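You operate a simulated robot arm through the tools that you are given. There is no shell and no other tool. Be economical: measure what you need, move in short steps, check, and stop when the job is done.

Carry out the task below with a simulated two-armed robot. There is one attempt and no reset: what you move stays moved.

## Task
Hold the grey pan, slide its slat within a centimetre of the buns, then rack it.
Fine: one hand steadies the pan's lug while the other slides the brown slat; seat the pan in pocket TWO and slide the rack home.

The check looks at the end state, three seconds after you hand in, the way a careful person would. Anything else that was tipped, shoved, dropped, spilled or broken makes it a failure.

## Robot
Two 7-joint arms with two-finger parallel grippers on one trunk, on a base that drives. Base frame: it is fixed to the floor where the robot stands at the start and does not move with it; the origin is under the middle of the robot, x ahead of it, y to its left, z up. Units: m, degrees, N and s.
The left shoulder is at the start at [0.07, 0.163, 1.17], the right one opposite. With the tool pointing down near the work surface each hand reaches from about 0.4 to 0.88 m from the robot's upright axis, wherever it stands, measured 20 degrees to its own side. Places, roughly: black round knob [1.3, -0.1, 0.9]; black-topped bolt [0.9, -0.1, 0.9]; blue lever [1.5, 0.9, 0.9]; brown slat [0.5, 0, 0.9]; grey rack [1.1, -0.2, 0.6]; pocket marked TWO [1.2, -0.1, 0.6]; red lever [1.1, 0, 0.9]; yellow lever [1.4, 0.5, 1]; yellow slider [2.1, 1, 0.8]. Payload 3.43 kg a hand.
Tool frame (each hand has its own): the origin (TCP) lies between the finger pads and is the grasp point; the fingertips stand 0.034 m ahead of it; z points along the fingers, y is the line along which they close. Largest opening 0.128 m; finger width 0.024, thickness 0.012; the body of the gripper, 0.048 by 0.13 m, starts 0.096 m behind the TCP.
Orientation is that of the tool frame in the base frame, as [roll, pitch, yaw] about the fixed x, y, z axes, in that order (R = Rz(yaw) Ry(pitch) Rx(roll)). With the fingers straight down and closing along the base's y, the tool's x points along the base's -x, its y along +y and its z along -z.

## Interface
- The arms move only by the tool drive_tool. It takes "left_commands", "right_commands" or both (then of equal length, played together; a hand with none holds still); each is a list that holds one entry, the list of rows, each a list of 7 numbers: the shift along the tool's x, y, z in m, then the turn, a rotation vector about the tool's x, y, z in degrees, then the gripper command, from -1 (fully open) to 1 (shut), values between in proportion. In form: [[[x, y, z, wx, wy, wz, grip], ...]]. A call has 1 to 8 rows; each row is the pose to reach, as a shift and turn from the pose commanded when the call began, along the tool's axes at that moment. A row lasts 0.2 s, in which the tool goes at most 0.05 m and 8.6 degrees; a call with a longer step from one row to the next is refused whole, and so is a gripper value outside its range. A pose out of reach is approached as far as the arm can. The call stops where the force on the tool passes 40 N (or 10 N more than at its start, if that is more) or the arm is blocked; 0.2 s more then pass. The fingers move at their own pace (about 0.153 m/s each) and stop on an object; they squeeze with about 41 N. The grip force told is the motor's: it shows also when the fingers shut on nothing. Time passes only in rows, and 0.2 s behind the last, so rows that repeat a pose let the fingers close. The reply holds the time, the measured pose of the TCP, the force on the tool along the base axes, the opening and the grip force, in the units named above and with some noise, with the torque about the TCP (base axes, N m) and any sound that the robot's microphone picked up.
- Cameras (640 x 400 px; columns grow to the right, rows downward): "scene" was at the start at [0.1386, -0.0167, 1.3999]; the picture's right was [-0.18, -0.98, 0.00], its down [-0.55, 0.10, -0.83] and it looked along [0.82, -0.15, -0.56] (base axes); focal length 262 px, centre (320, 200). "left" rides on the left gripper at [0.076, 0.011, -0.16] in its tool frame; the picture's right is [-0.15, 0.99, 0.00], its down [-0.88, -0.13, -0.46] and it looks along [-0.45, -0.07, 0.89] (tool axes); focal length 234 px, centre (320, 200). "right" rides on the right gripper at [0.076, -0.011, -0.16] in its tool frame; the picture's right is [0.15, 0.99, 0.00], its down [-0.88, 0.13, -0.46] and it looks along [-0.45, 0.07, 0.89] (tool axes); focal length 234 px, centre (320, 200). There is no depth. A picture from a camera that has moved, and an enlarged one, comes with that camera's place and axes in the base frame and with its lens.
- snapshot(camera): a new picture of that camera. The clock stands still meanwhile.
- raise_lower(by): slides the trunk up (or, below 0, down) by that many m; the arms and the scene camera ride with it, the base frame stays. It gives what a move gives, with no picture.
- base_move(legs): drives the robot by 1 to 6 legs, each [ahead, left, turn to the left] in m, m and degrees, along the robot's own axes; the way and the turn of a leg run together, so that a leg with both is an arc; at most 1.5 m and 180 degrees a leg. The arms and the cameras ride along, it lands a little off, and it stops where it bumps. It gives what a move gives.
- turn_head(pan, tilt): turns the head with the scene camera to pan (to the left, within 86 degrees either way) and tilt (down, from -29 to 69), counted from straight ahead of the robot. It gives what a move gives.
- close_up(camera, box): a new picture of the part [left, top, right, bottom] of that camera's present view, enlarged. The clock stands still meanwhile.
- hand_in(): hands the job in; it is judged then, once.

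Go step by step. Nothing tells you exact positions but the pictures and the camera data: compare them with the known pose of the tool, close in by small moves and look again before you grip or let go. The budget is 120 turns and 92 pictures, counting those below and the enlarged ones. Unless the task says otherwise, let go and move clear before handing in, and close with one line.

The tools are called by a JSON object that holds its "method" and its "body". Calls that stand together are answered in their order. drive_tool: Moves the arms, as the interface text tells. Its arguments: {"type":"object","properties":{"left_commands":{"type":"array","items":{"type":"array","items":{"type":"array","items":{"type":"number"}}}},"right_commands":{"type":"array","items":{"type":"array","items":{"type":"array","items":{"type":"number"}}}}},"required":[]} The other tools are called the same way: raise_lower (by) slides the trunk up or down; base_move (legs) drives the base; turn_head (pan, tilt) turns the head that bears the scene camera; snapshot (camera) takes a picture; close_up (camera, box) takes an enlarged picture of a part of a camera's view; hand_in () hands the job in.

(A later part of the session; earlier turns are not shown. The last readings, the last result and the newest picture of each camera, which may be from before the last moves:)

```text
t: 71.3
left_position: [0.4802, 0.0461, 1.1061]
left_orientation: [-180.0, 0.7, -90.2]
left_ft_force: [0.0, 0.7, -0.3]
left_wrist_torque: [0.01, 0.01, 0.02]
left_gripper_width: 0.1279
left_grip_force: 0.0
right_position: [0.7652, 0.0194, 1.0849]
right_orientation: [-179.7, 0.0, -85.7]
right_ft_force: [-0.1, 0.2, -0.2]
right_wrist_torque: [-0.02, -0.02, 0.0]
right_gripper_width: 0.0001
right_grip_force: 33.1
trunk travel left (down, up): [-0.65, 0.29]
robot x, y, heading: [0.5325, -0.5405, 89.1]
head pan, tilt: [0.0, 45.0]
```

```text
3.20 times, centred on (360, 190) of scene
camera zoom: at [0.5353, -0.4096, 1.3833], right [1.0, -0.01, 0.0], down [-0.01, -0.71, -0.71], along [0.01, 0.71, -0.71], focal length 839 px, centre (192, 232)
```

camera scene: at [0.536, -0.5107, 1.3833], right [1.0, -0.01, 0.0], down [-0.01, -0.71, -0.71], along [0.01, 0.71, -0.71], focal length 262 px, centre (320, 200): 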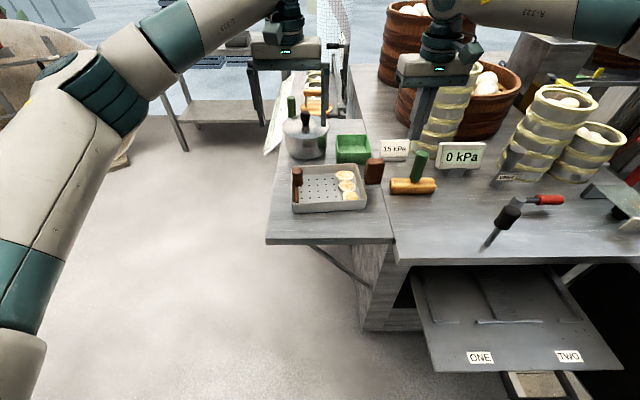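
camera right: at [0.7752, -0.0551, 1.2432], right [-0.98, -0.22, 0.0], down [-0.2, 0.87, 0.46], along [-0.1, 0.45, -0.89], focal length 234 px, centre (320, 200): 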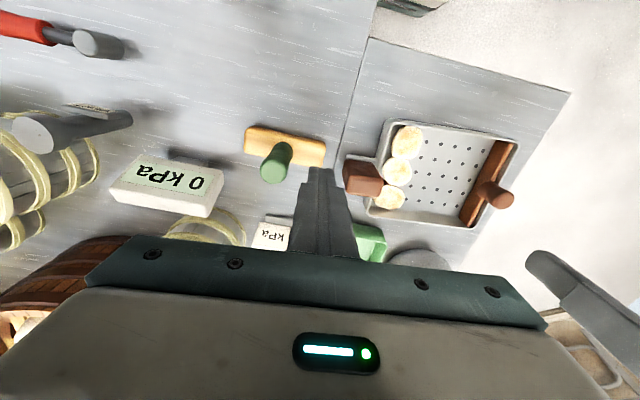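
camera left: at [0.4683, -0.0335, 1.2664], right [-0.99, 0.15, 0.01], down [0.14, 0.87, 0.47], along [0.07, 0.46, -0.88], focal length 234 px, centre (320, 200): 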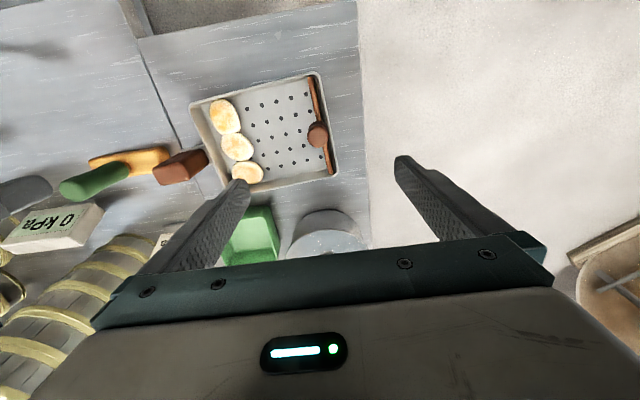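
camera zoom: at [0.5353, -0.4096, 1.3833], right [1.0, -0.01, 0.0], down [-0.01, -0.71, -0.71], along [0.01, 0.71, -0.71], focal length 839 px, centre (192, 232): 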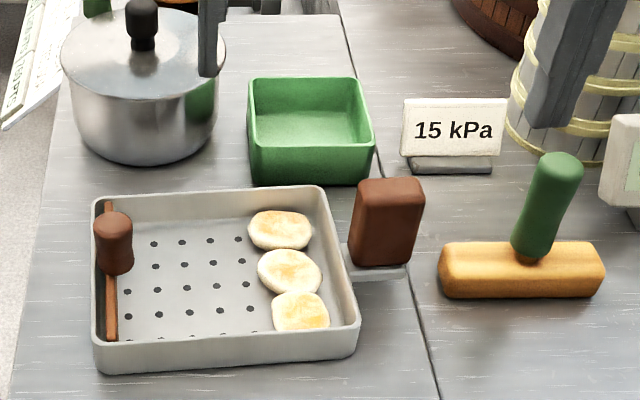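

Now the view is clear: knob at about (0.4815, 0.040), z 0.91–0.95; lug at about (0.695, 0.060), x 0.671–0.720; bun edge about 0.106 m ahead of the slat. I'll lower the right fist beside the lug's far end and the left over the knob.

{"method": "drive_tool", "body": {"right_commands": [[[-0.02, 0.008, 0.0, 0, 0, 0, 1], [-0.04, 0.015, 0.0, 0, 0, 0, 1], [-0.04, 0.015, 0.04, 0, 0, 0, 1], [-0.04, 0.015, 0.08, 0, 0, 0, 1], [-0.04, 0.015, 0.12, 0, 0, 0, 1], [-0.04, 0.015, 0.126, 0, 0, 0, 1]]], "left_commands": [[[0.006, -0.0015, 0, 0, 0, 0, -1], [0.006, -0.0015, 0.03, 0, 0, 0, -1], [0.006, -0.0015, 0.06, 0, 0, 0, -1], [0.006, -0.0015, 0.09, 0, 0, 0, -1], [0.006, -0.0015, 0.12, 0, 0, 0, -1], [0.006, -0.0015, 0.13, 0, 0, 0, -1]]]}}

{"method": "close_up", "body": {"camera": "scene", "box": [260, 120, 460, 250]}}

{"method": "snapshot", "body": {"camera": "left"}}

{"method": "snapshot", "body": {"camera": "right"}}

```text
t: 72.7
left_position: [0.4822, 0.0397, 0.9754]
left_orientation: [-180.0, 0.7, -90.2]
left_ft_force: [0.4, -0.4, 0.6]
left_wrist_torque: [0.0, -0.01, 0.01]
left_gripper_width: 0.128
left_grip_force: 0.1
right_position: [0.7463, 0.0611, 0.9577]
right_orientation: [-179.9, 0.0, -85.6]
right_ft_force: [-0.7, 0.6, -0.9]
right_wrist_torque: [0.05, 0.01, 0.01]
right_gripper_width: 0.0
right_grip_force: 32.8
trunk travel left (down, up): [-0.65, 0.29]
robot x, y, heading: [0.5327, -0.5394, 89.4]
head pan, tilt: [0.0, 45.0]
```

```text
3.08 times, centred on (360, 185) of scene
camera zoom: at [0.5351, -0.4104, 1.3834], right [1.0, -0.01, 0.0], down [-0.01, -0.71, -0.71], along [0.01, 0.71, -0.71], focal length 807 px, centre (197, 246)
```

zoom: 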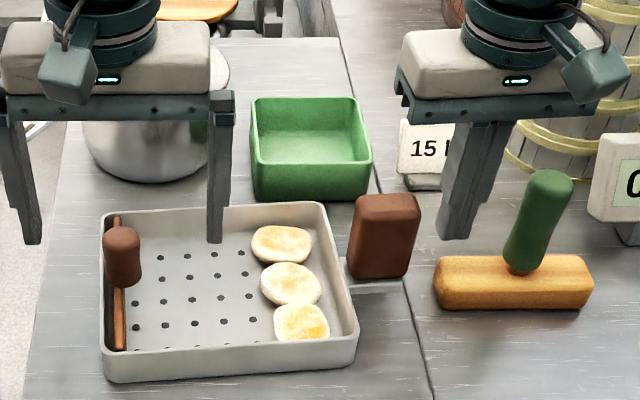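

```text
61 pictures are left
camera left: at [0.4719, -0.0379, 1.1348], right [-0.99, 0.15, 0.0], down [0.13, 0.87, 0.47], along [0.07, 0.46, -0.88], focal length 234 px, centre (320, 200)
```

left: 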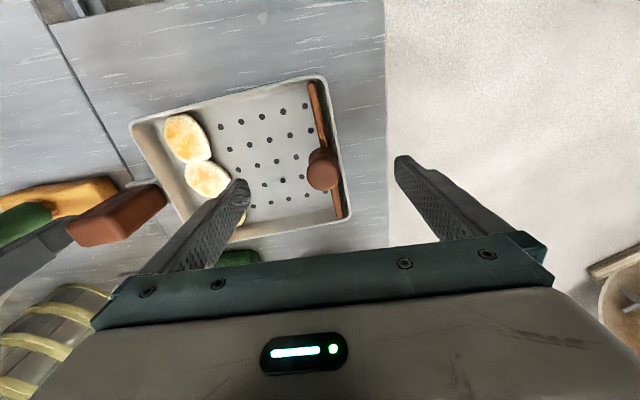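

```text
60 pictures are left
camera right: at [0.7635, -0.015, 1.1179], right [-0.98, -0.22, 0.0], down [-0.2, 0.87, 0.46], along [-0.1, 0.45, -0.89], focal length 234 px, centre (320, 200)
```

right: 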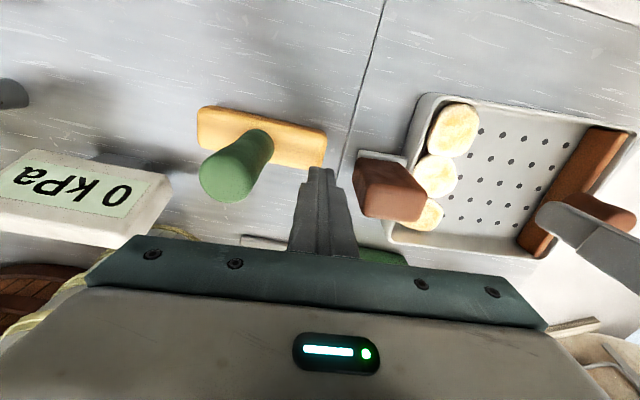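

{"method": "drive_tool", "body": {"left_commands": [[[0, 0, 0.015, 0, 0, 0, -1], [0, 0, 0.029, 0, 0, 0, -1], [0, 0, 0.029, 0, 0, 0, 0.5], [0, 0, 0.029, 0, 0, 0, 1], [0, 0, 0.029, 0, 0, 0, 1], [0, 0, 0.029, 0, 0, 0, 1]]], "right_commands": [[[0, 0.003, 0, 0, 0, 0, 1], [0, 0.006, 0, 0, 0, 0, 1], [0, 0.008, 0, 0, 0, 0, 1], [0, 0.01, 0, 0, 0, 0, 1], [0, 0.01, 0, 0, 0, 0, 1], [0, 0.01, 0, 0, 0, 0, 1]]]}}

{"method": "close_up", "body": {"camera": "scene", "box": [260, 120, 460, 250]}}

```text
t: 74.1
left_position: [0.4805, 0.0403, 0.9457]
left_orientation: [-180.0, 0.7, -90.1]
left_ft_force: [-2.1, 0.2, 0.0]
left_wrist_torque: [-0.33, -0.25, -0.14]
left_gripper_width: 0.0272
left_grip_force: 41.7
right_position: [0.7369, 0.0579, 0.9586]
right_orientation: [-179.9, 0.0, -85.7]
right_ft_force: [0.1, 0.0, 1.2]
right_wrist_torque: [0.01, -0.03, -0.01]
right_gripper_width: 0.0001
right_grip_force: 33.3
trunk travel left (down, up): [-0.65, 0.29]
robot x, y, heading: [0.5327, -0.5426, 89.4]
head pan, tilt: [0.0, 45.0]
```

```text
3.08 times, centred on (360, 185) of scene
camera zoom: at [0.5351, -0.4094, 1.3832], right [1.0, -0.01, 0.0], down [-0.01, -0.71, -0.71], along [0.01, 0.71, -0.71], focal length 807 px, centre (197, 246)
```

zoom: 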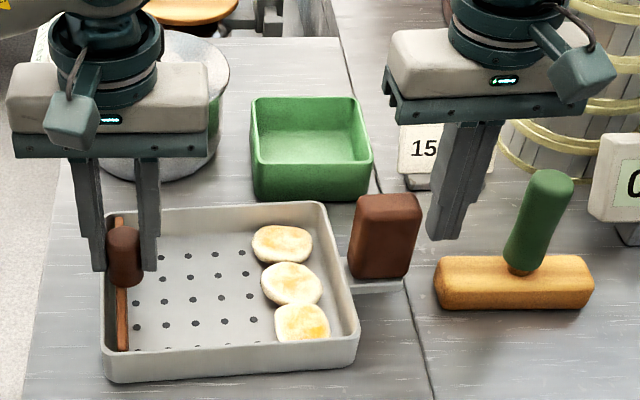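

The knob is held. I'll bring the right fist into contact with the lug's end and start sliding in small steps.

{"method": "drive_tool", "body": {"right_commands": [[[0, 0.003, 0, 0, 0, 0, 1], [0, 0.006, 0, 0, 0, 0, 1], [0, 0.008, 0, 0, 0, 0, 1]]]}}

{"method": "close_up", "body": {"camera": "scene", "box": [340, 150, 420, 220]}}

```text
t: 74.9
left_position: [0.4825, 0.0391, 0.9454]
left_orientation: [-180.0, 0.7, -90.2]
left_ft_force: [0.1, 0.1, 1.2]
left_wrist_torque: [0.01, 0.15, -0.04]
left_gripper_width: 0.0273
left_grip_force: 41.0
right_position: [0.7294, 0.058, 0.9587]
right_orientation: [-179.9, 0.1, -85.7]
right_ft_force: [-0.1, 0.3, -0.1]
right_wrist_torque: [0.0, 0.0, 0.0]
right_gripper_width: 0.0
right_grip_force: 33.2
trunk travel left (down, up): [-0.65, 0.29]
robot x, y, heading: [0.5296, -0.5354, 89.3]
head pan, tilt: [0.0, 45.0]
```

```text
5.71 times, centred on (380, 185) of scene
camera zoom: at [0.5352, -0.4093, 1.3832], right [1.0, -0.01, 0.0], down [-0.01, -0.71, -0.71], along [0.01, 0.71, -0.71], focal length 1499 px, centre (-23, 286)
```

zoom: 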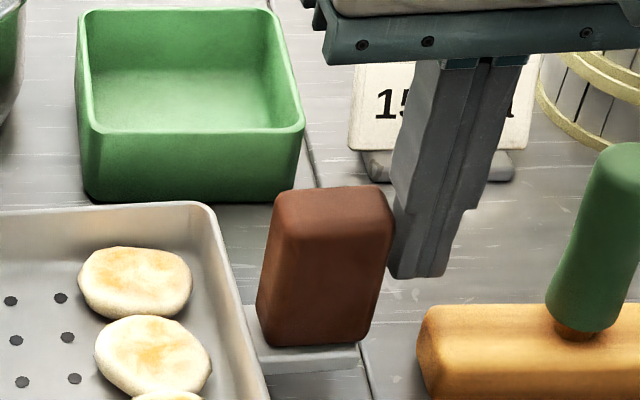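

{"method": "drive_tool", "body": {"left_commands": [[[-0.0007, -0.01, 0, 0, 0, 0, 1], [-0.0015, -0.02, 0, 0, 0, 0, 1], [-0.0022, -0.03, 0, 0, 0, 0, 1]]]}}

{"method": "close_up", "body": {"camera": "scene", "box": [260, 120, 460, 250]}}

```text
t: 75.7
left_position: [0.511, 0.0441, 0.9461]
left_orientation: [-180.0, 0.7, -90.3]
left_ft_force: [-1.7, -3.5, 4.3]
left_wrist_torque: [-0.23, -0.51, -0.25]
left_gripper_width: 0.0274
left_grip_force: 40.9
right_position: [0.7286, 0.0566, 0.9585]
right_orientation: [-179.9, 0.2, -85.7]
right_ft_force: [2.5, 1.8, -0.4]
right_wrist_torque: [0.0, 0.05, -0.07]
right_gripper_width: 0.0
right_grip_force: 33.0
trunk travel left (down, up): [-0.65, 0.29]
robot x, y, heading: [0.5327, -0.5429, 89.5]
head pan, tilt: [0.0, 45.0]
```

```text
3.08 times, centred on (360, 185) of scene
camera zoom: at [0.5354, -0.4103, 1.3834], right [1.0, -0.01, 0.0], down [-0.01, -0.71, -0.71], along [0.01, 0.71, -0.71], focal length 807 px, centre (197, 246)
```

zoom: 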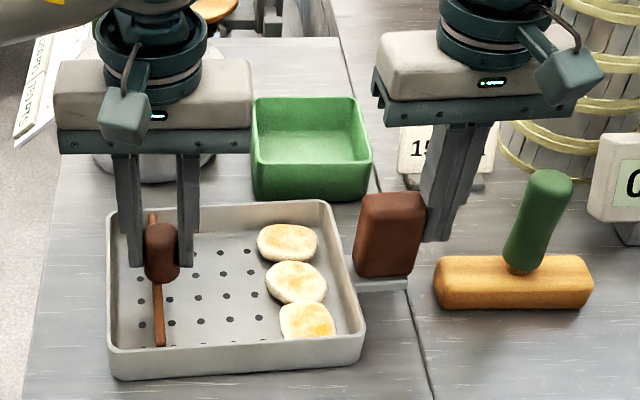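

The pan shifted about 5 mm into the blocking fist and now holds while the slat slides. I'll continue.

{"method": "drive_tool", "body": {"left_commands": [[[-0.0005, -0.01, 0, 0, 0, 0, 1], [-0.001, -0.02, 0, 0, 0, 0, 1], [-0.0015, -0.03, 0, 0, 0, 0, 1]]]}}

{"method": "close_up", "body": {"camera": "scene", "box": [260, 120, 460, 250]}}

```text
t: 76.5
left_position: [0.5423, 0.0453, 0.9462]
left_orientation: [179.9, 0.5, -90.2]
left_ft_force: [-3.8, -0.2, 0.2]
left_wrist_torque: [0.04, -0.02, 0.11]
left_gripper_width: 0.0272
left_grip_force: 41.0
right_position: [0.7303, 0.058, 0.9576]
right_orientation: [-179.9, -0.1, -85.7]
right_ft_force: [2.8, 0.5, -0.7]
right_wrist_torque: [-0.04, 0.0, -0.03]
right_gripper_width: 0.0
right_grip_force: 33.3
trunk travel left (down, up): [-0.65, 0.29]
robot x, y, heading: [0.5347, -0.5388, 89.0]
head pan, tilt: [0.0, 45.0]
```

```text
3.08 times, centred on (360, 185) of scene
camera zoom: at [0.5361, -0.4088, 1.3831], right [1.0, -0.01, 0.0], down [-0.01, -0.71, -0.71], along [0.01, 0.71, -0.71], focal length 807 px, centre (197, 246)
```

zoom: 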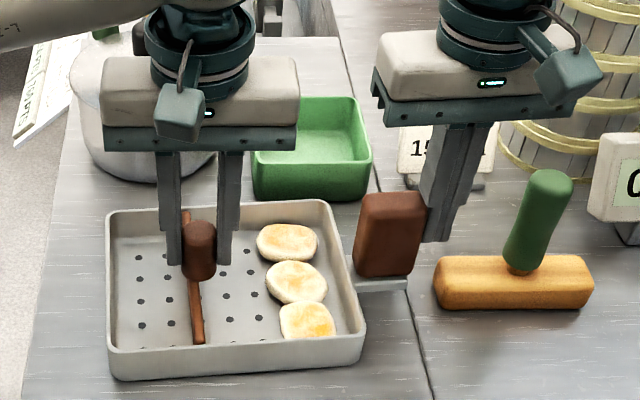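

{"method": "drive_tool", "body": {"left_commands": [[[-0.0007, -0.01, 0, 0, 0, 0, 1], [-0.0015, -0.02, 0, 0, 0, 0, 1], [-0.0022, -0.03, 0, 0, 0, 0, 1]]]}}

{"method": "close_up", "body": {"camera": "scene", "box": [290, 175, 390, 250]}}

```text
t: 77.3
left_position: [0.5715, 0.0471, 0.9472]
left_orientation: [180.0, 0.6, -90.2]
left_ft_force: [-1.6, -0.8, -2.5]
left_wrist_torque: [-0.02, 0.45, -0.05]
left_gripper_width: 0.0273
left_grip_force: 41.2
right_position: [0.73, 0.0572, 0.9584]
right_orientation: [-179.9, 0.0, -85.6]
right_ft_force: [2.4, 0.8, 1.9]
right_wrist_torque: [-0.01, 0.05, -0.01]
right_gripper_width: 0.0002
right_grip_force: 32.6
trunk travel left (down, up): [-0.65, 0.29]
robot x, y, heading: [0.534, -0.5434, 89.0]
head pan, tilt: [0.0, 45.0]
```

```text
5.33 times, centred on (340, 212) of scene
camera zoom: at [0.5357, -0.4091, 1.3832], right [1.0, -0.01, 0.0], down [-0.01, -0.71, -0.71], along [0.01, 0.71, -0.71], focal length 1399 px, centre (213, 133)
```

zoom: 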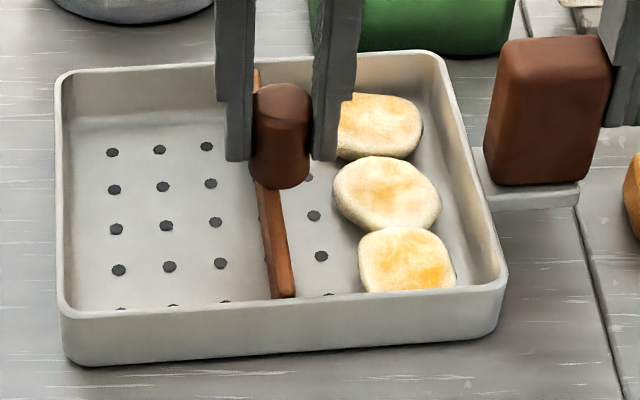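

{"method": "drive_tool", "body": {"left_commands": [[[-0.0005, -0.007, 0, 0, 0, 0, 1], [-0.001, -0.013, 0, 0, 0, 0, 1], [-0.001, -0.013, 0, 0, 0, 0, 1]]]}}

{"method": "close_up", "body": {"camera": "scene", "box": [290, 175, 390, 250]}}

{"method": "close_up", "body": {"camera": "left", "box": [180, 60, 440, 240]}}

```text
t: 78.1
left_position: [0.5847, 0.0485, 0.9488]
left_orientation: [180.0, 0.6, -90.2]
left_ft_force: [-3.6, -0.3, -0.6]
left_wrist_torque: [0.0, -0.38, 0.02]
left_gripper_width: 0.0272
left_grip_force: 41.0
right_position: [0.7276, 0.0557, 0.959]
right_orientation: [-179.7, 0.0, -85.8]
right_ft_force: [2.5, -0.1, -2.2]
right_wrist_torque: [0.0, -0.07, 0.03]
right_gripper_width: 0.0002
right_grip_force: 33.0
trunk travel left (down, up): [-0.65, 0.29]
robot x, y, heading: [0.5357, -0.5452, 89.5]
head pan, tilt: [0.0, 45.0]
```

```text
5.33 times, centred on (340, 212) of scene
camera zoom: at [0.5351, -0.409, 1.3832], right [1.0, -0.01, 0.0], down [-0.01, -0.71, -0.71], along [0.01, 0.71, -0.71], focal length 1399 px, centre (213, 133)
```

zoom: 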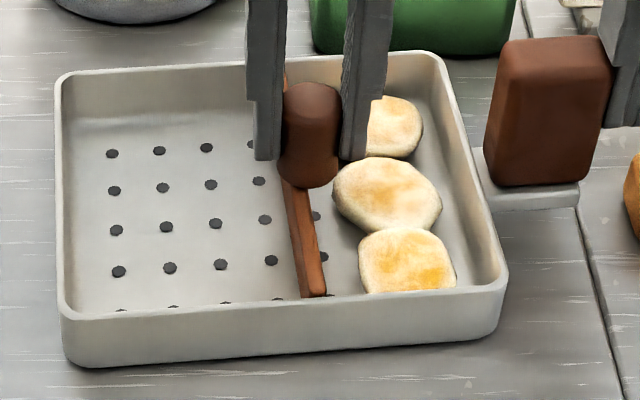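

```text
2.22 times, centred on (310, 150) of left
camera zoom: at [0.5729, -0.0302, 1.1067], right [-0.99, 0.15, 0.0], down [0.13, 0.87, 0.47], along [0.07, 0.46, -0.88], focal length 520 px, centre (342, 311)
```

zoom: 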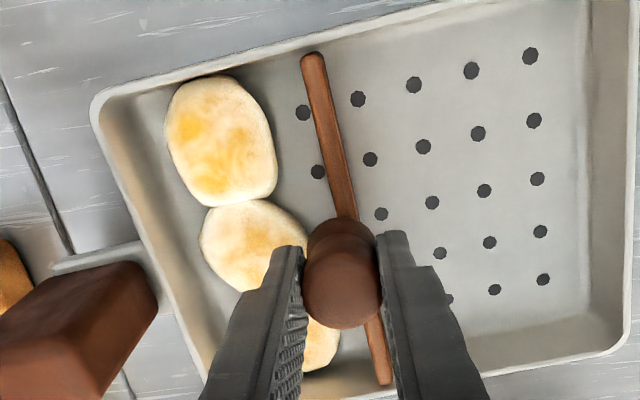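

{"method": "drive_tool", "body": {"left_commands": [[[-0.0003, -0.003, 0, 0, 0, 0, 1], [-0.0005, -0.006, 0, 0, 0, 0, 1], [-0.0005, -0.006, 0, 0, 0, 0, 1]]]}}

{"method": "close_up", "body": {"camera": "left", "box": [220, 80, 400, 240]}}

{"method": "close_up", "body": {"camera": "scene", "box": [320, 185, 380, 235]}}

```text
t: 78.9
left_position: [0.5893, 0.0487, 0.947]
left_orientation: [180.0, 0.6, -90.3]
left_ft_force: [-1.2, 0.2, -0.1]
left_wrist_torque: [0.03, 0.12, 0.0]
left_gripper_width: 0.0267
left_grip_force: 41.1
right_position: [0.7288, 0.0572, 0.9588]
right_orientation: [-179.9, -0.1, -85.6]
right_ft_force: [1.0, -0.2, 0.2]
right_wrist_torque: [0.02, 0.05, 0.02]
right_gripper_width: 0.0001
right_grip_force: 33.1
trunk travel left (down, up): [-0.65, 0.29]
robot x, y, heading: [0.5313, -0.5409, 89.2]
head pan, tilt: [0.0, 45.0]
```

```text
2.50 times, centred on (310, 160) of left
camera zoom: at [0.5783, -0.0297, 1.1066], right [-0.99, 0.15, 0.0], down [0.13, 0.87, 0.47], along [0.07, 0.46, -0.89], focal length 585 px, centre (345, 300)
```

zoom: 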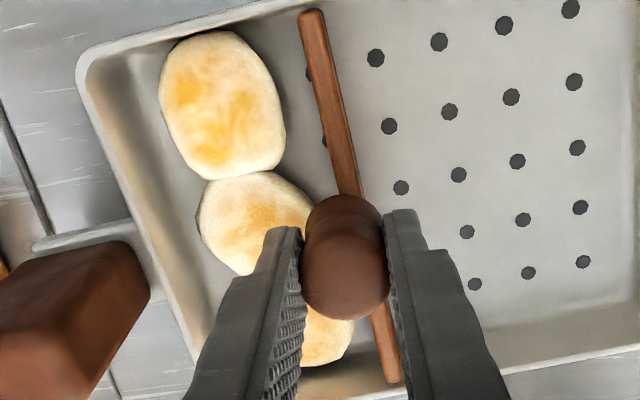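

```text
8.00 times, centred on (350, 210) of scene
camera zoom: at [0.5353, -0.409, 1.3832], right [1.0, -0.01, 0.0], down [-0.01, -0.71, -0.71], along [0.01, 0.71, -0.71], focal length 2098 px, centre (80, 120)
```

zoom: 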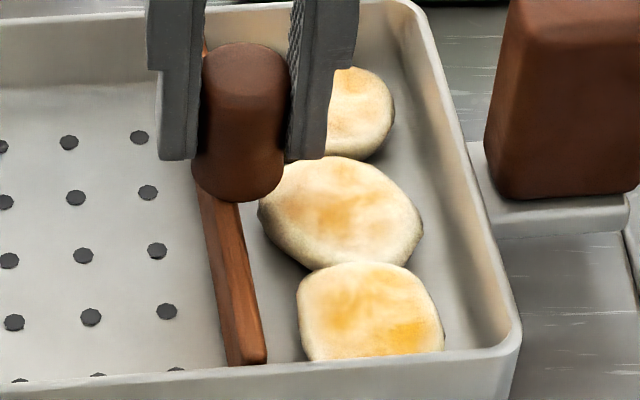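

{"method": "drive_tool", "body": {"left_commands": [[[-0.0002, -0.002, 0, 0, 0, 0, 1], [-0.0003, -0.0035, 0, 0, 0, 0, 1], [-0.0003, -0.0035, 0, 0, 0, 0, 1]]]}}

{"method": "close_up", "body": {"camera": "left", "box": [260, 120, 360, 220]}}

```text
t: 79.7
left_position: [0.594, 0.0501, 0.9466]
left_orientation: [-179.9, 0.6, -90.2]
left_ft_force: [-2.6, -0.5, 0.4]
left_wrist_torque: [-0.03, -0.28, -0.13]
left_gripper_width: 0.0272
left_grip_force: 41.3
right_position: [0.7289, 0.0581, 0.9588]
right_orientation: [-179.9, 0.0, -85.7]
right_ft_force: [2.3, 0.8, -2.2]
right_wrist_torque: [0.01, -0.08, 0.02]
right_gripper_width: 0.0004
right_grip_force: 32.9
trunk travel left (down, up): [-0.65, 0.29]
robot x, y, heading: [0.5338, -0.5389, 89.3]
head pan, tilt: [0.0, 45.0]
```

```text
4.00 times, centred on (310, 170) of left
camera zoom: at [0.5826, -0.029, 1.1062], right [-0.99, 0.15, 0.0], down [0.13, 0.87, 0.47], along [0.07, 0.46, -0.89], focal length 937 px, centre (360, 320)
```

zoom: 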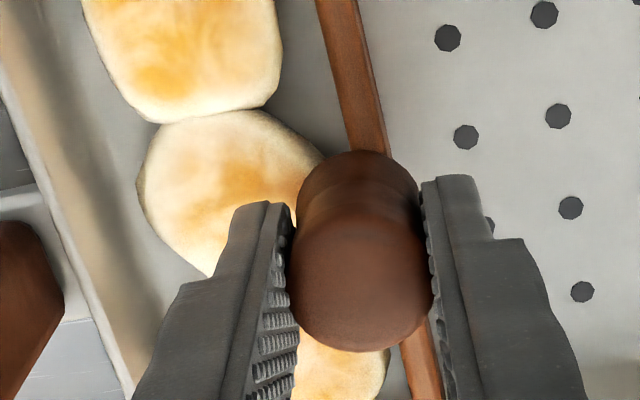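

{"method": "drive_tool", "body": {"left_commands": [[[-0.0001, -0.0015, 0, 0, 0, 0, 1], [-0.0001, -0.0015, 0, 0, 0, 0, 1]]]}}

{"method": "drive_tool", "body": {"left_commands": [[[0, 0, 0, 0, 0, 0, 0.45], [0, 0, 0, 0, 0, 0, 0.4], [0, 0, -0.01, 0, 0, 0, 0.4], [0, 0, -0.04, 0, 0, 0, 0.4], [0, 0, -0.08, 0, 0, 0, 0.4], [0.0, 0.03, -0.12, 0, 0, 0, 0.4], [0.03, 0.06, -0.14, 0, 0, 0, 0.4], [0.06, 0.09, -0.14, 0, 0, 0, 0.4]]], "right_commands": [[[0, 0, 0, 0, 0, 0, 1], [0, -0.003, 0, 0, 0, 0, 1], [0, -0.006, 0, 0, 0, 0, 1], [0, -0.01, 0, 0, 0, 0, 1], [0, -0.01, -0.04, 0, 0, 0, 1], [0, -0.01, -0.08, 0, 0, 0, 0], [0, 0.01, -0.1, 0, 0, 0, -1], [0, 0.034, -0.1, 0, 0, 0, -1]]]}}

{"method": "close_up", "body": {"camera": "scene", "box": [290, 165, 410, 250]}}

{"method": "snapshot", "body": {"camera": "right"}}

```text
t: 80.3
left_position: [0.5953, 0.049, 0.947]
left_orientation: [-180.0, 0.7, -90.2]
left_ft_force: [-0.9, -0.9, -1.1]
left_wrist_torque: [0.0, 0.13, -0.05]
left_gripper_width: 0.0274
left_grip_force: 41.2
right_position: [0.7297, 0.0569, 0.957]
right_orientation: [-179.9, 0.0, -85.7]
right_ft_force: [2.6, 0.9, 0.8]
right_wrist_torque: [-0.04, 0.05, -0.03]
right_gripper_width: 0.0001
right_grip_force: 33.3
trunk travel left (down, up): [-0.65, 0.29]
robot x, y, heading: [0.5346, -0.5413, 89.1]
head pan, tilt: [0.0, 45.0]
```

```text
t: 82.1
left_position: [0.5001, -0.0147, 1.0874]
left_orientation: [180.0, 0.5, -90.2]
left_ft_force: [0.0, 0.1, 0.2]
left_wrist_torque: [0.02, -0.04, -0.01]
left_gripper_width: 0.0385
left_grip_force: 0.1
right_position: [0.6994, 0.052, 1.0602]
right_orientation: [-179.9, 0.2, -85.7]
right_ft_force: [-0.1, -0.8, 0.7]
right_wrist_torque: [-0.04, -0.03, 0.0]
right_gripper_width: 0.1282
right_grip_force: 0.1
right hand out of reach, approached as far as the arm can: row 8
trunk travel left (down, up): [-0.65, 0.29]
robot x, y, heading: [0.5336, -0.5392, 89.1]
head pan, tilt: [0.0, 45.0]
```

```text
4.71 times, centred on (350, 208) of scene
camera zoom: at [0.5338, -0.409, 1.3833], right [1.0, -0.01, 0.0], down [-0.01, -0.71, -0.71], along [0.01, 0.71, -0.71], focal length 1234 px, centre (179, 165)
```

zoom: 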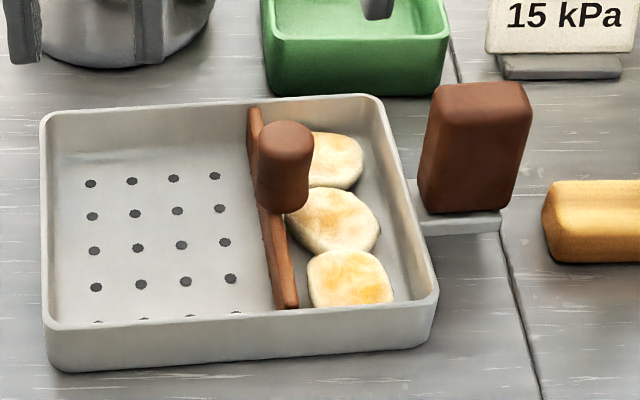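

```text
48 pictures are left
camera right: at [0.7166, -0.0228, 1.2198], right [-0.98, -0.22, 0.0], down [-0.2, 0.87, 0.46], along [-0.1, 0.45, -0.89], focal length 234 px, centre (320, 200)
```

right: 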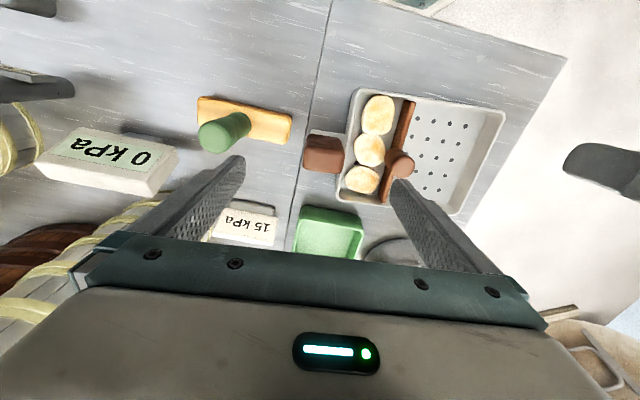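

The slat sits a few millimetres from the buns. Now I'll measure the lug for the carrying grip.

{"method": "close_up", "body": {"camera": "right", "box": [260, 80, 420, 200]}}

```text
3.33 times, centred on (340, 140) of right
camera zoom: at [0.7166, -0.0228, 1.2198], right [-0.98, -0.22, 0.0], down [-0.2, 0.87, 0.46], along [-0.1, 0.45, -0.89], focal length 781 px, centre (253, 400)
```

zoom: 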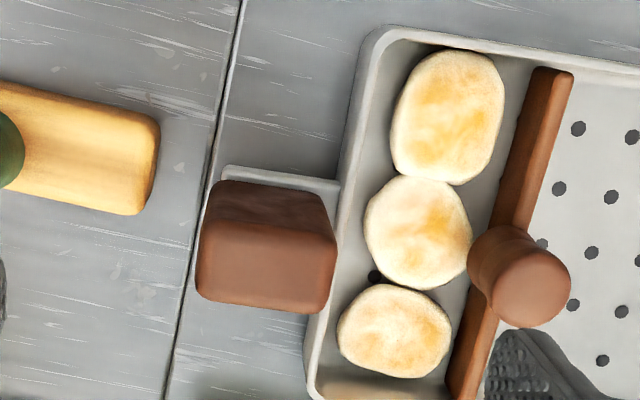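

{"method": "drive_tool", "body": {"right_commands": [[[-0.003, 0.002, 0.02, 0, 0, 0, -0.4], [-0.0069, 0.0049, 0.05, 0, 0, 0, -0.4], [-0.0069, 0.0049, 0.08, 0, 0, 0, -0.4], [-0.0069, 0.0049, 0.098, 0, 0, 0, -0.4]]]}}

{"method": "close_up", "body": {"camera": "right", "box": [220, 80, 440, 260]}}

{"method": "close_up", "body": {"camera": "scene", "box": [330, 130, 430, 220]}}

```text
t: 83.1
left_position: [0.5009, -0.0145, 1.087]
left_orientation: [179.9, 0.7, -90.3]
left_ft_force: [-0.5, 0.8, 0.6]
left_wrist_torque: [-0.02, 0.02, -0.02]
left_gripper_width: 0.0382
left_grip_force: 0.1
right_position: [0.7161, 0.0463, 0.9691]
right_orientation: [-179.9, 0.1, -85.7]
right_ft_force: [-1.2, -0.1, -0.6]
right_wrist_torque: [-0.03, -0.01, -0.01]
right_gripper_width: 0.0894
right_grip_force: 0.0
right hand out of reach, approached as far as the arm can: row 1, 2, 3, 4
trunk travel left (down, up): [-0.65, 0.29]
robot x, y, heading: [0.5328, -0.539, 89.3]
head pan, tilt: [0.0, 45.0]
```

```text
2.22 times, centred on (330, 170) of right
camera zoom: at [0.7327, -0.0285, 1.1289], right [-0.98, -0.22, 0.0], down [-0.2, 0.87, 0.46], along [-0.1, 0.45, -0.89], focal length 520 px, centre (298, 267)
```

zoom: 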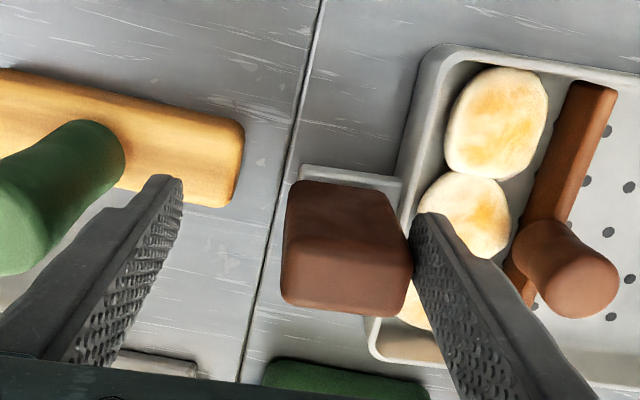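

```text
4.44 times, centred on (380, 175) of scene
camera zoom: at [0.5352, -0.4092, 1.3833], right [1.0, -0.01, 0.0], down [-0.01, -0.71, -0.71], along [0.01, 0.71, -0.71], focal length 1166 px, centre (53, 311)
```

zoom: 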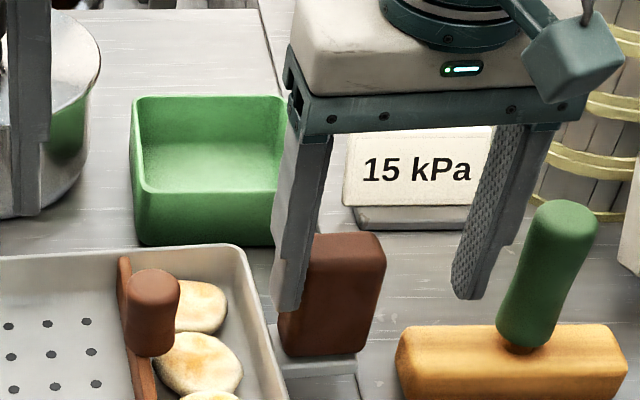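

The right hand is limited inward, so I'll lift straight up, shift the base left and approach again.

{"method": "drive_tool", "body": {"right_commands": [[[0, 0, -0.03, 0, 0, 0, -0.4], [0, 0, -0.07, 0, 0, 0, -0.4], [0, 0, -0.11, 0, 0, 0, -0.4], [0.03, 0, -0.13, 0, 0, 0, -0.4]]], "left_commands": [[[0.03, 0, -0.03, 0, 0, 0, -0.4], [0.06, 0, -0.06, 0, 0, 0, -0.4], [0.1, 0, -0.08, 0, 0, 0, -0.4], [0.14, 0, -0.08, 0, 0, 0, -0.4]]]}}

{"method": "base_move", "body": {"legs": [[0, 0.14, 0]]}}

```text
t: 84.1
left_position: [0.5003, -0.1577, 1.1646]
left_orientation: [-180.0, 0.9, -90.2]
left_ft_force: [0.3, -0.9, 0.8]
left_wrist_torque: [0.04, 0.0, 0.04]
left_gripper_width: 0.0893
left_grip_force: 0.0
right_position: [0.7177, 0.0131, 1.1034]
right_orientation: [-179.8, 0.2, -85.6]
right_ft_force: [-0.1, 0.4, -0.9]
right_wrist_torque: [0.07, -0.02, 0.0]
right_gripper_width: 0.0893
right_grip_force: 0.1
trunk travel left (down, up): [-0.65, 0.29]
robot x, y, heading: [0.5351, -0.5449, 89.6]
head pan, tilt: [0.0, 45.0]
```

```text
t: 85.5
left_position: [0.3596, -0.1499, 1.1639]
left_orientation: [179.9, 0.7, -90.3]
left_ft_force: [0.2, 0.0, 0.1]
left_wrist_torque: [0.0, 0.0, 0.02]
left_gripper_width: 0.0896
left_grip_force: 0.1
right_position: [0.5778, 0.0193, 1.1012]
right_orientation: [-180.0, -0.1, -85.6]
right_ft_force: [0.6, 0.3, 0.0]
right_wrist_torque: [-0.01, 0.04, -0.02]
right_gripper_width: 0.0895
right_grip_force: 0.1
trunk travel left (down, up): [-0.65, 0.29]
robot x, y, heading: [0.3914, -0.5421, 89.2]
head pan, tilt: [0.0, 45.0]
```

{"method": "drive_tool", "body": {"right_commands": [[[-0.008, -0.03, 0, 0, 0, 0, -0.4], [-0.015, -0.06, 0, 0, 0, 0, -0.4], [-0.023, -0.09, 0.0, 0, 0, 0, -0.4], [-0.0304, -0.1188, 0.01, 0, 0, 0, -0.4], [-0.0304, -0.1188, 0.04, 0, 0, 0, -0.4], [-0.0304, -0.1188, 0.08, 0, 0, 0, -0.4]]]}}

{"method": "close_up", "body": {"camera": "right", "box": [220, 80, 440, 260]}}

```text
t: 86.9
left_position: [0.3596, -0.1508, 1.1637]
left_orientation: [180.0, 0.7, -90.2]
left_ft_force: [-0.3, -0.5, -0.5]
left_wrist_torque: [0.0, -0.03, -0.02]
left_gripper_width: 0.0896
left_grip_force: 0.0
right_position: [0.6944, 0.0601, 1.0221]
right_orientation: [-179.9, 0.0, -85.7]
right_ft_force: [-0.2, 0.3, 0.1]
right_wrist_torque: [-0.01, 0.02, 0.0]
right_gripper_width: 0.0898
right_grip_force: 0.1
trunk travel left (down, up): [-0.65, 0.29]
robot x, y, heading: [0.3928, -0.5415, 89.6]
head pan, tilt: [0.0, 45.0]
```

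```text
2.22 times, centred on (330, 170) of right
camera zoom: at [0.711, -0.0152, 1.1824], right [-0.98, -0.22, 0.0], down [-0.2, 0.87, 0.46], along [-0.1, 0.45, -0.89], focal length 520 px, centre (298, 267)
```

zoom: 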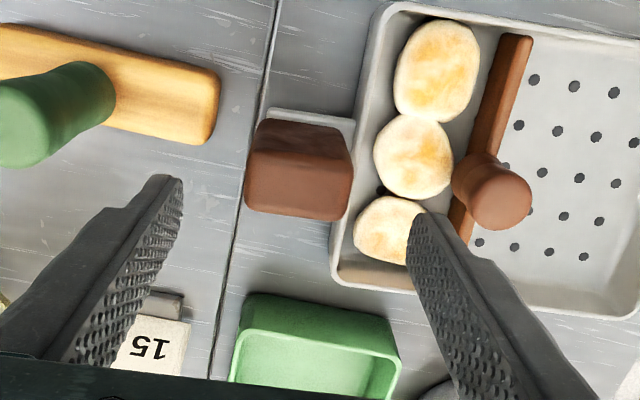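

{"method": "drive_tool", "body": {"right_commands": [[[0, 0, 0.0, 0, 0, 0, -0.1], [0, 0, 0.02, 0, 0, 0, -0.1], [0, 0, 0.04, 0, 0, 0, -0.1], [0, 0, 0.055, 0, 0, 0, -0.1]]]}}

{"method": "close_up", "body": {"camera": "right", "box": [220, 80, 440, 260]}}

{"method": "close_up", "body": {"camera": "scene", "box": [380, 130, 500, 230]}}

```text
t: 87.9
left_position: [0.3587, -0.1501, 1.1642]
left_orientation: [-180.0, 0.7, -90.3]
left_ft_force: [0.4, -0.7, 0.0]
left_wrist_torque: [0.0, -0.02, 0.04]
left_gripper_width: 0.0896
left_grip_force: 0.0
right_position: [0.6939, 0.0573, 0.9692]
right_orientation: [-179.7, 0.1, -85.6]
right_ft_force: [-0.3, 0.0, 0.1]
right_wrist_torque: [0.03, 0.0, 0.01]
right_gripper_width: 0.0702
right_grip_force: 0.1
trunk travel left (down, up): [-0.65, 0.29]
robot x, y, heading: [0.3955, -0.5386, 89.2]
head pan, tilt: [0.0, 45.0]
```

```text
2.22 times, centred on (330, 170) of right
camera zoom: at [0.7108, -0.0172, 1.1281], right [-0.98, -0.22, 0.0], down [-0.2, 0.87, 0.46], along [-0.1, 0.45, -0.89], focal length 520 px, centre (298, 267)
```

zoom: 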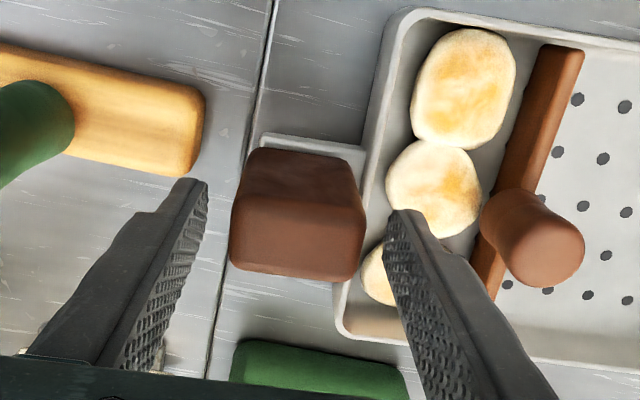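

```text
4.00 times, centred on (440, 180) of scene
camera zoom: at [0.3945, -0.4075, 1.3833], right [1.0, -0.01, 0.0], down [-0.01, -0.71, -0.71], along [0.01, 0.71, -0.71], focal length 1049 px, centre (-160, 280)
```

zoom: 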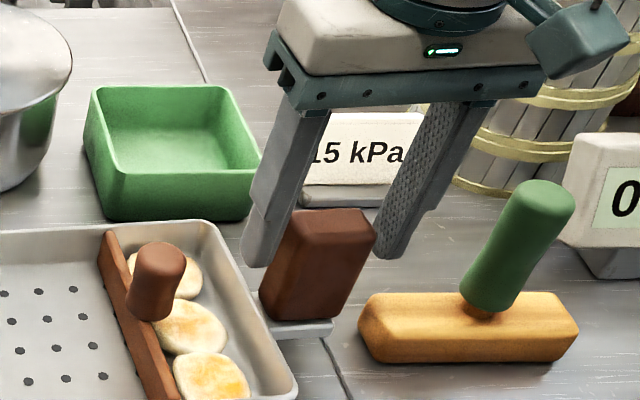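

{"method": "drive_tool", "body": {"right_commands": [[[0, 0, 0.013, 0, 0, 0, -0.1], [0, 0, 0.026, 0, 0, 0, -0.1], [0, 0, 0.026, 0, 0, 0, 0.15], [0, 0, 0.026, 0, 0, 0, 0.4], [0, 0, 0.026, 0, 0, 0, 1], [0, 0, 0.026, 0, 0, 0, 1]]]}}

{"method": "close_up", "body": {"camera": "scene", "box": [360, 130, 500, 240]}}

```text
t: 89.3
left_position: [0.3591, -0.1515, 1.1641]
left_orientation: [180.0, 0.6, -90.3]
left_ft_force: [-0.4, 0.4, -0.1]
left_wrist_torque: [0.0, 0.0, -0.03]
left_gripper_width: 0.0894
left_grip_force: 0.0
right_position: [0.6928, 0.0568, 0.9398]
right_orientation: [-179.9, 0.0, -85.7]
right_ft_force: [1.4, -0.1, -0.2]
right_wrist_torque: [0.16, 0.3, 0.06]
right_gripper_width: 0.0478
right_grip_force: 41.4
trunk travel left (down, up): [-0.65, 0.29]
robot x, y, heading: [0.3912, -0.5408, 89.4]
head pan, tilt: [0.0, 45.0]
```

```text
3.64 times, centred on (430, 185) of scene
camera zoom: at [0.3947, -0.4078, 1.3833], right [1.0, -0.01, 0.0], down [-0.01, -0.71, -0.71], along [0.01, 0.71, -0.71], focal length 954 px, centre (-80, 254)
```

zoom: 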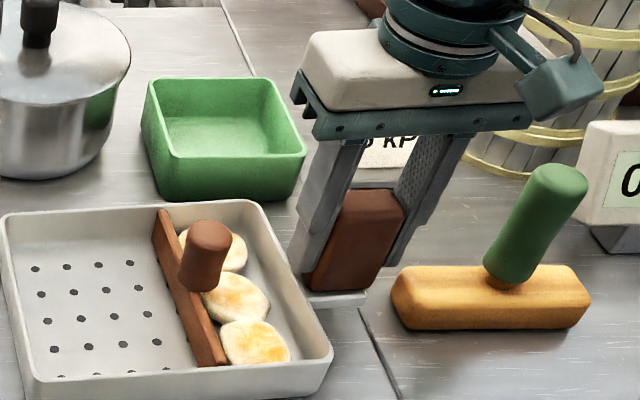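

The lug is gripped at 48 mm. I'll try a small lift.

{"method": "drive_tool", "body": {"right_commands": [[[0, 0, -0.005, 0, 0, 0, 1], [0, 0, -0.012, 0, 0, 0, 1], [0, 0, -0.02, 0, 0, 0, 1], [0, 0, -0.03, 0, 0, 0, 1]]]}}

{"method": "close_up", "body": {"camera": "scene", "box": [340, 110, 500, 240]}}

```text
t: 90.3
left_position: [0.359, -0.1516, 1.1643]
left_orientation: [179.9, 0.6, -90.1]
left_ft_force: [-0.2, -0.7, -0.1]
left_wrist_torque: [0.0, -0.03, -0.02]
left_gripper_width: 0.0896
left_grip_force: 0.0
right_position: [0.693, 0.0568, 0.9704]
right_orientation: [-179.9, 0.0, -85.7]
right_ft_force: [0.1, -0.4, -3.1]
right_wrist_torque: [0.07, -0.24, 0.03]
right_gripper_width: 0.0477
right_grip_force: 40.9
trunk travel left (down, up): [-0.65, 0.29]
robot x, y, heading: [0.396, -0.5389, 89.2]
head pan, tilt: [0.0, 45.0]
```

```text
3.08 times, centred on (420, 175) of scene
camera zoom: at [0.3946, -0.408, 1.3833], right [1.0, -0.01, 0.0], down [-0.01, -0.71, -0.71], along [0.01, 0.71, -0.71], focal length 807 px, centre (12, 277)
```

zoom: 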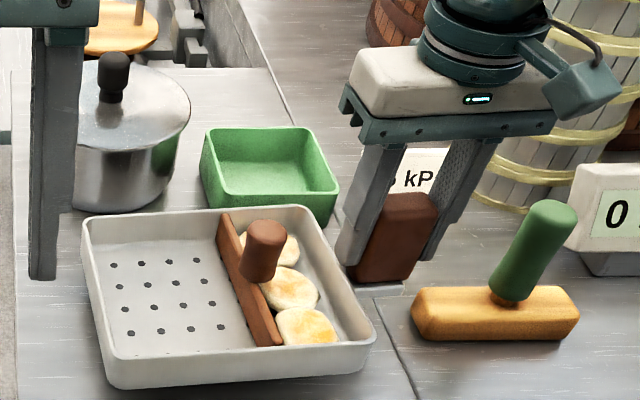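

Lifted cleanly: about 3 N and the pan is level. I'll raise it and back into the aisle.

{"method": "drive_tool", "body": {"right_commands": [[[0, 0, -0.03, 0, 0, 0, 1], [0, 0, -0.06, 0, 0, 0, 1], [0, 0, -0.09, 0, 0, 0, 1], [0, 0, -0.12, 0, 0, 0, 1], [0, 0, -0.13, 0, 0, 0, 1]]], "left_commands": [[[0.01, 0.01, -0.01, 0, 0, 0, 0], [0.01, 0.02, -0.02, 0, 0, 0, 0], [0.01, 0.04, -0.03, 0, 0, 0, 1], [0.01, 0.06, -0.03, 0, 0, 0, 1], [0.01, 0.06, -0.03, 0, 0, 0, 1]]]}}

{"method": "base_move", "body": {"legs": [[-0.42, 0, 0]]}}

{"method": "snapshot", "body": {"camera": "scene"}}

```text
t: 91.5
left_position: [0.2992, -0.1614, 1.1936]
left_orientation: [179.9, 0.6, -90.3]
left_ft_force: [0.0, -0.9, -0.2]
left_wrist_torque: [0.01, 0.04, 0.01]
left_gripper_width: 0.0
left_grip_force: 32.7
right_position: [0.692, 0.0578, 1.1011]
right_orientation: [-179.9, 0.0, -85.6]
right_ft_force: [-0.8, 0.0, -4.0]
right_wrist_torque: [0.01, -0.28, 0.01]
right_gripper_width: 0.0476
right_grip_force: 41.1
trunk travel left (down, up): [-0.65, 0.29]
robot x, y, heading: [0.3888, -0.5392, 89.3]
head pan, tilt: [0.0, 45.0]
```

```text
t: 94.1
left_position: [0.2958, -0.5795, 1.1933]
left_orientation: [179.9, 0.6, -90.7]
left_ft_force: [-0.1, -0.1, 0.2]
left_wrist_torque: [0.0, 0.0, 0.01]
left_gripper_width: 0.0
left_grip_force: 33.2
right_position: [0.689, -0.3654, 1.0996]
right_orientation: [-179.9, 0.1, -86.1]
right_ft_force: [0.7, 0.6, -3.8]
right_wrist_torque: [0.01, -0.27, 0.02]
right_gripper_width: 0.0478
right_grip_force: 41.2
trunk travel left (down, up): [-0.65, 0.29]
robot x, y, heading: [0.3857, -0.9592, 88.9]
head pan, tilt: [0.0, 45.0]
```

```text
39 pictures are left
camera scene: at [0.389, -0.828, 1.3832], right [1.0, -0.02, 0.0], down [-0.01, -0.71, -0.71], along [0.01, 0.71, -0.71], focal length 262 px, centre (320, 200)
```

scene: 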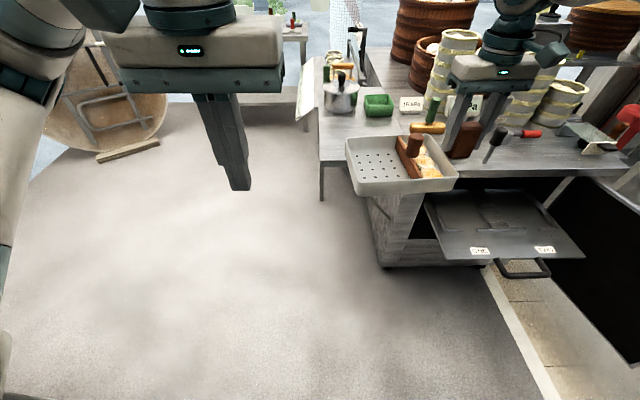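

{"method": "base_move", "body": {"legs": [[0, -0.36, 0], [0, 0, -24]]}}

{"method": "drive_tool", "body": {"right_commands": [[[0, 0, 0, 0, 0, 7, 1], [0, 0, 0, 0, 0, 14, 1], [0, 0, 0, 0, 0, 21, 1], [0, 0, 0, 0, 0, 28, 1], [0, 0, 0, 0, 0, 35, 1], [0, 0, 0, 0, 0, 42, 1], [0, 0, 0, 0, 0, 49, 1], [0, 0, 0, 0, 0, 56, 1]]]}}

{"method": "snapshot", "body": {"camera": "scene"}}

```text
t: 97.6
left_position: [0.8158, -0.583, 1.1941]
left_orientation: [-180.0, 0.6, -114.3]
left_ft_force: [-0.1, 0.1, -0.1]
left_wrist_torque: [0.0, -0.02, 0.0]
left_gripper_width: 0.0001
left_grip_force: 33.7
right_position: [1.2628, -0.5425, 1.1002]
right_orientation: [-179.8, 0.0, -109.6]
right_ft_force: [-0.3, -0.6, -4.1]
right_wrist_torque: [-0.08, -0.26, -0.04]
right_gripper_width: 0.0474
right_grip_force: 40.9
trunk travel left (down, up): [-0.65, 0.29]
robot x, y, heading: [0.7459, -0.9628, 65.1]
head pan, tilt: [0.0, 45.0]
```

```text
t: 99.4
left_position: [0.815, -0.5831, 1.1932]
left_orientation: [180.0, 0.5, -114.1]
left_ft_force: [-0.1, -0.5, 0.0]
left_wrist_torque: [0.01, -0.01, 0.02]
left_gripper_width: 0.0001
left_grip_force: 33.1
right_position: [1.2617, -0.5428, 1.1011]
right_orientation: [-179.9, 0.1, -165.8]
right_ft_force: [0.4, -1.1, -3.4]
right_wrist_torque: [-0.31, -0.06, -0.02]
right_gripper_width: 0.0478
right_grip_force: 41.1
trunk travel left (down, up): [-0.65, 0.29]
robot x, y, heading: [0.7432, -0.9663, 65.3]
head pan, tilt: [0.0, 45.0]
```

```text
38 pictures are left
camera scene: at [0.8031, -0.846, 1.3832], right [0.91, -0.42, 0.0], down [-0.29, -0.64, -0.71], along [0.29, 0.64, -0.71], focal length 262 px, centre (320, 200)
```

scene: 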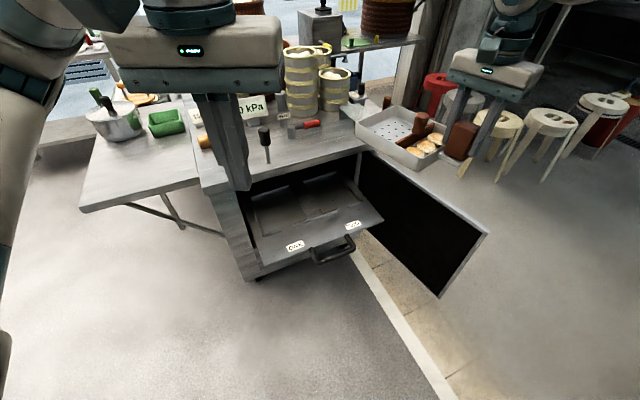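

The rack plate works out to z≈0.627 by stereo and pocket TWO is centred at x≈1.175. I'll finish squaring the pan, pull it in, and drive to the placing stance.

{"method": "drive_tool", "body": {"right_commands": [[[0.024, -0.026, 0, 0, 0, 3, 1], [0.048, -0.053, 0, 0, 0, 6, 1], [0.071, -0.079, 0, 0, 0, 9, 1], [0.095, -0.106, 0, 0, 0, 12, 1], [0.118, -0.132, 0, 0, 0, 14.2, 1]]], "left_commands": [[[0.0, 0.01, -0.02, 0, 0, 0, 1], [0.0, 0.02, -0.04, 0, 0, 0, 1], [0.0, 0.03, -0.06, 0, 0, 0, 1], [0.0, 0.04, -0.08, 0, 0, 0, 1], [0, 0.04, -0.09, 0, 0, 0, 1]]]}}

{"method": "base_move", "body": {"legs": [[0.2, 0.1, 0]]}}

{"method": "snapshot", "body": {"camera": "scene"}}

```text
t: 100.6
left_position: [0.7781, -0.5702, 1.2836]
left_orientation: [180.0, 0.8, -114.2]
left_ft_force: [0.6, -0.1, -0.3]
left_wrist_torque: [-0.02, 0.02, 0.0]
left_gripper_width: 0.0
left_grip_force: 33.2
right_position: [1.1787, -0.7032, 1.1014]
right_orientation: [179.9, 0.2, -179.9]
right_ft_force: [-0.1, -0.4, -3.1]
right_wrist_torque: [-0.29, 0.0, 0.0]
right_gripper_width: 0.0476
right_grip_force: 41.4
trunk travel left (down, up): [-0.65, 0.29]
robot x, y, heading: [0.7437, -0.97, 65.6]
head pan, tilt: [0.0, 45.0]
```

```text
t: 102.3
left_position: [0.7755, -0.3404, 1.2836]
left_orientation: [-179.9, 0.6, -114.1]
left_ft_force: [-0.4, 0.1, 0.0]
left_wrist_torque: [-0.01, -0.02, -0.03]
left_gripper_width: 0.0001
left_grip_force: 32.7
right_position: [1.1751, -0.4741, 1.0998]
right_orientation: [-179.9, 0.1, -179.9]
right_ft_force: [0.1, 0.1, -3.7]
right_wrist_torque: [-0.28, -0.01, -0.02]
right_gripper_width: 0.0478
right_grip_force: 40.4
trunk travel left (down, up): [-0.65, 0.29]
robot x, y, heading: [0.7447, -0.7356, 65.5]
head pan, tilt: [0.0, 45.0]
```

```text
37 pictures are left
camera scene: at [0.7997, -0.618, 1.3833], right [0.91, -0.42, 0.0], down [-0.29, -0.64, -0.71], along [0.29, 0.64, -0.71], focal length 262 px, centre (320, 200)
```

scene: 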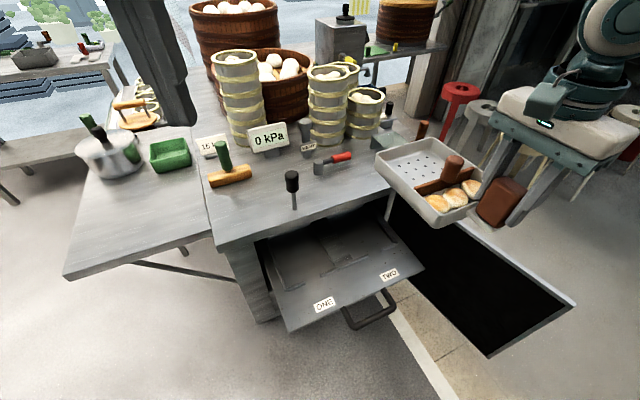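

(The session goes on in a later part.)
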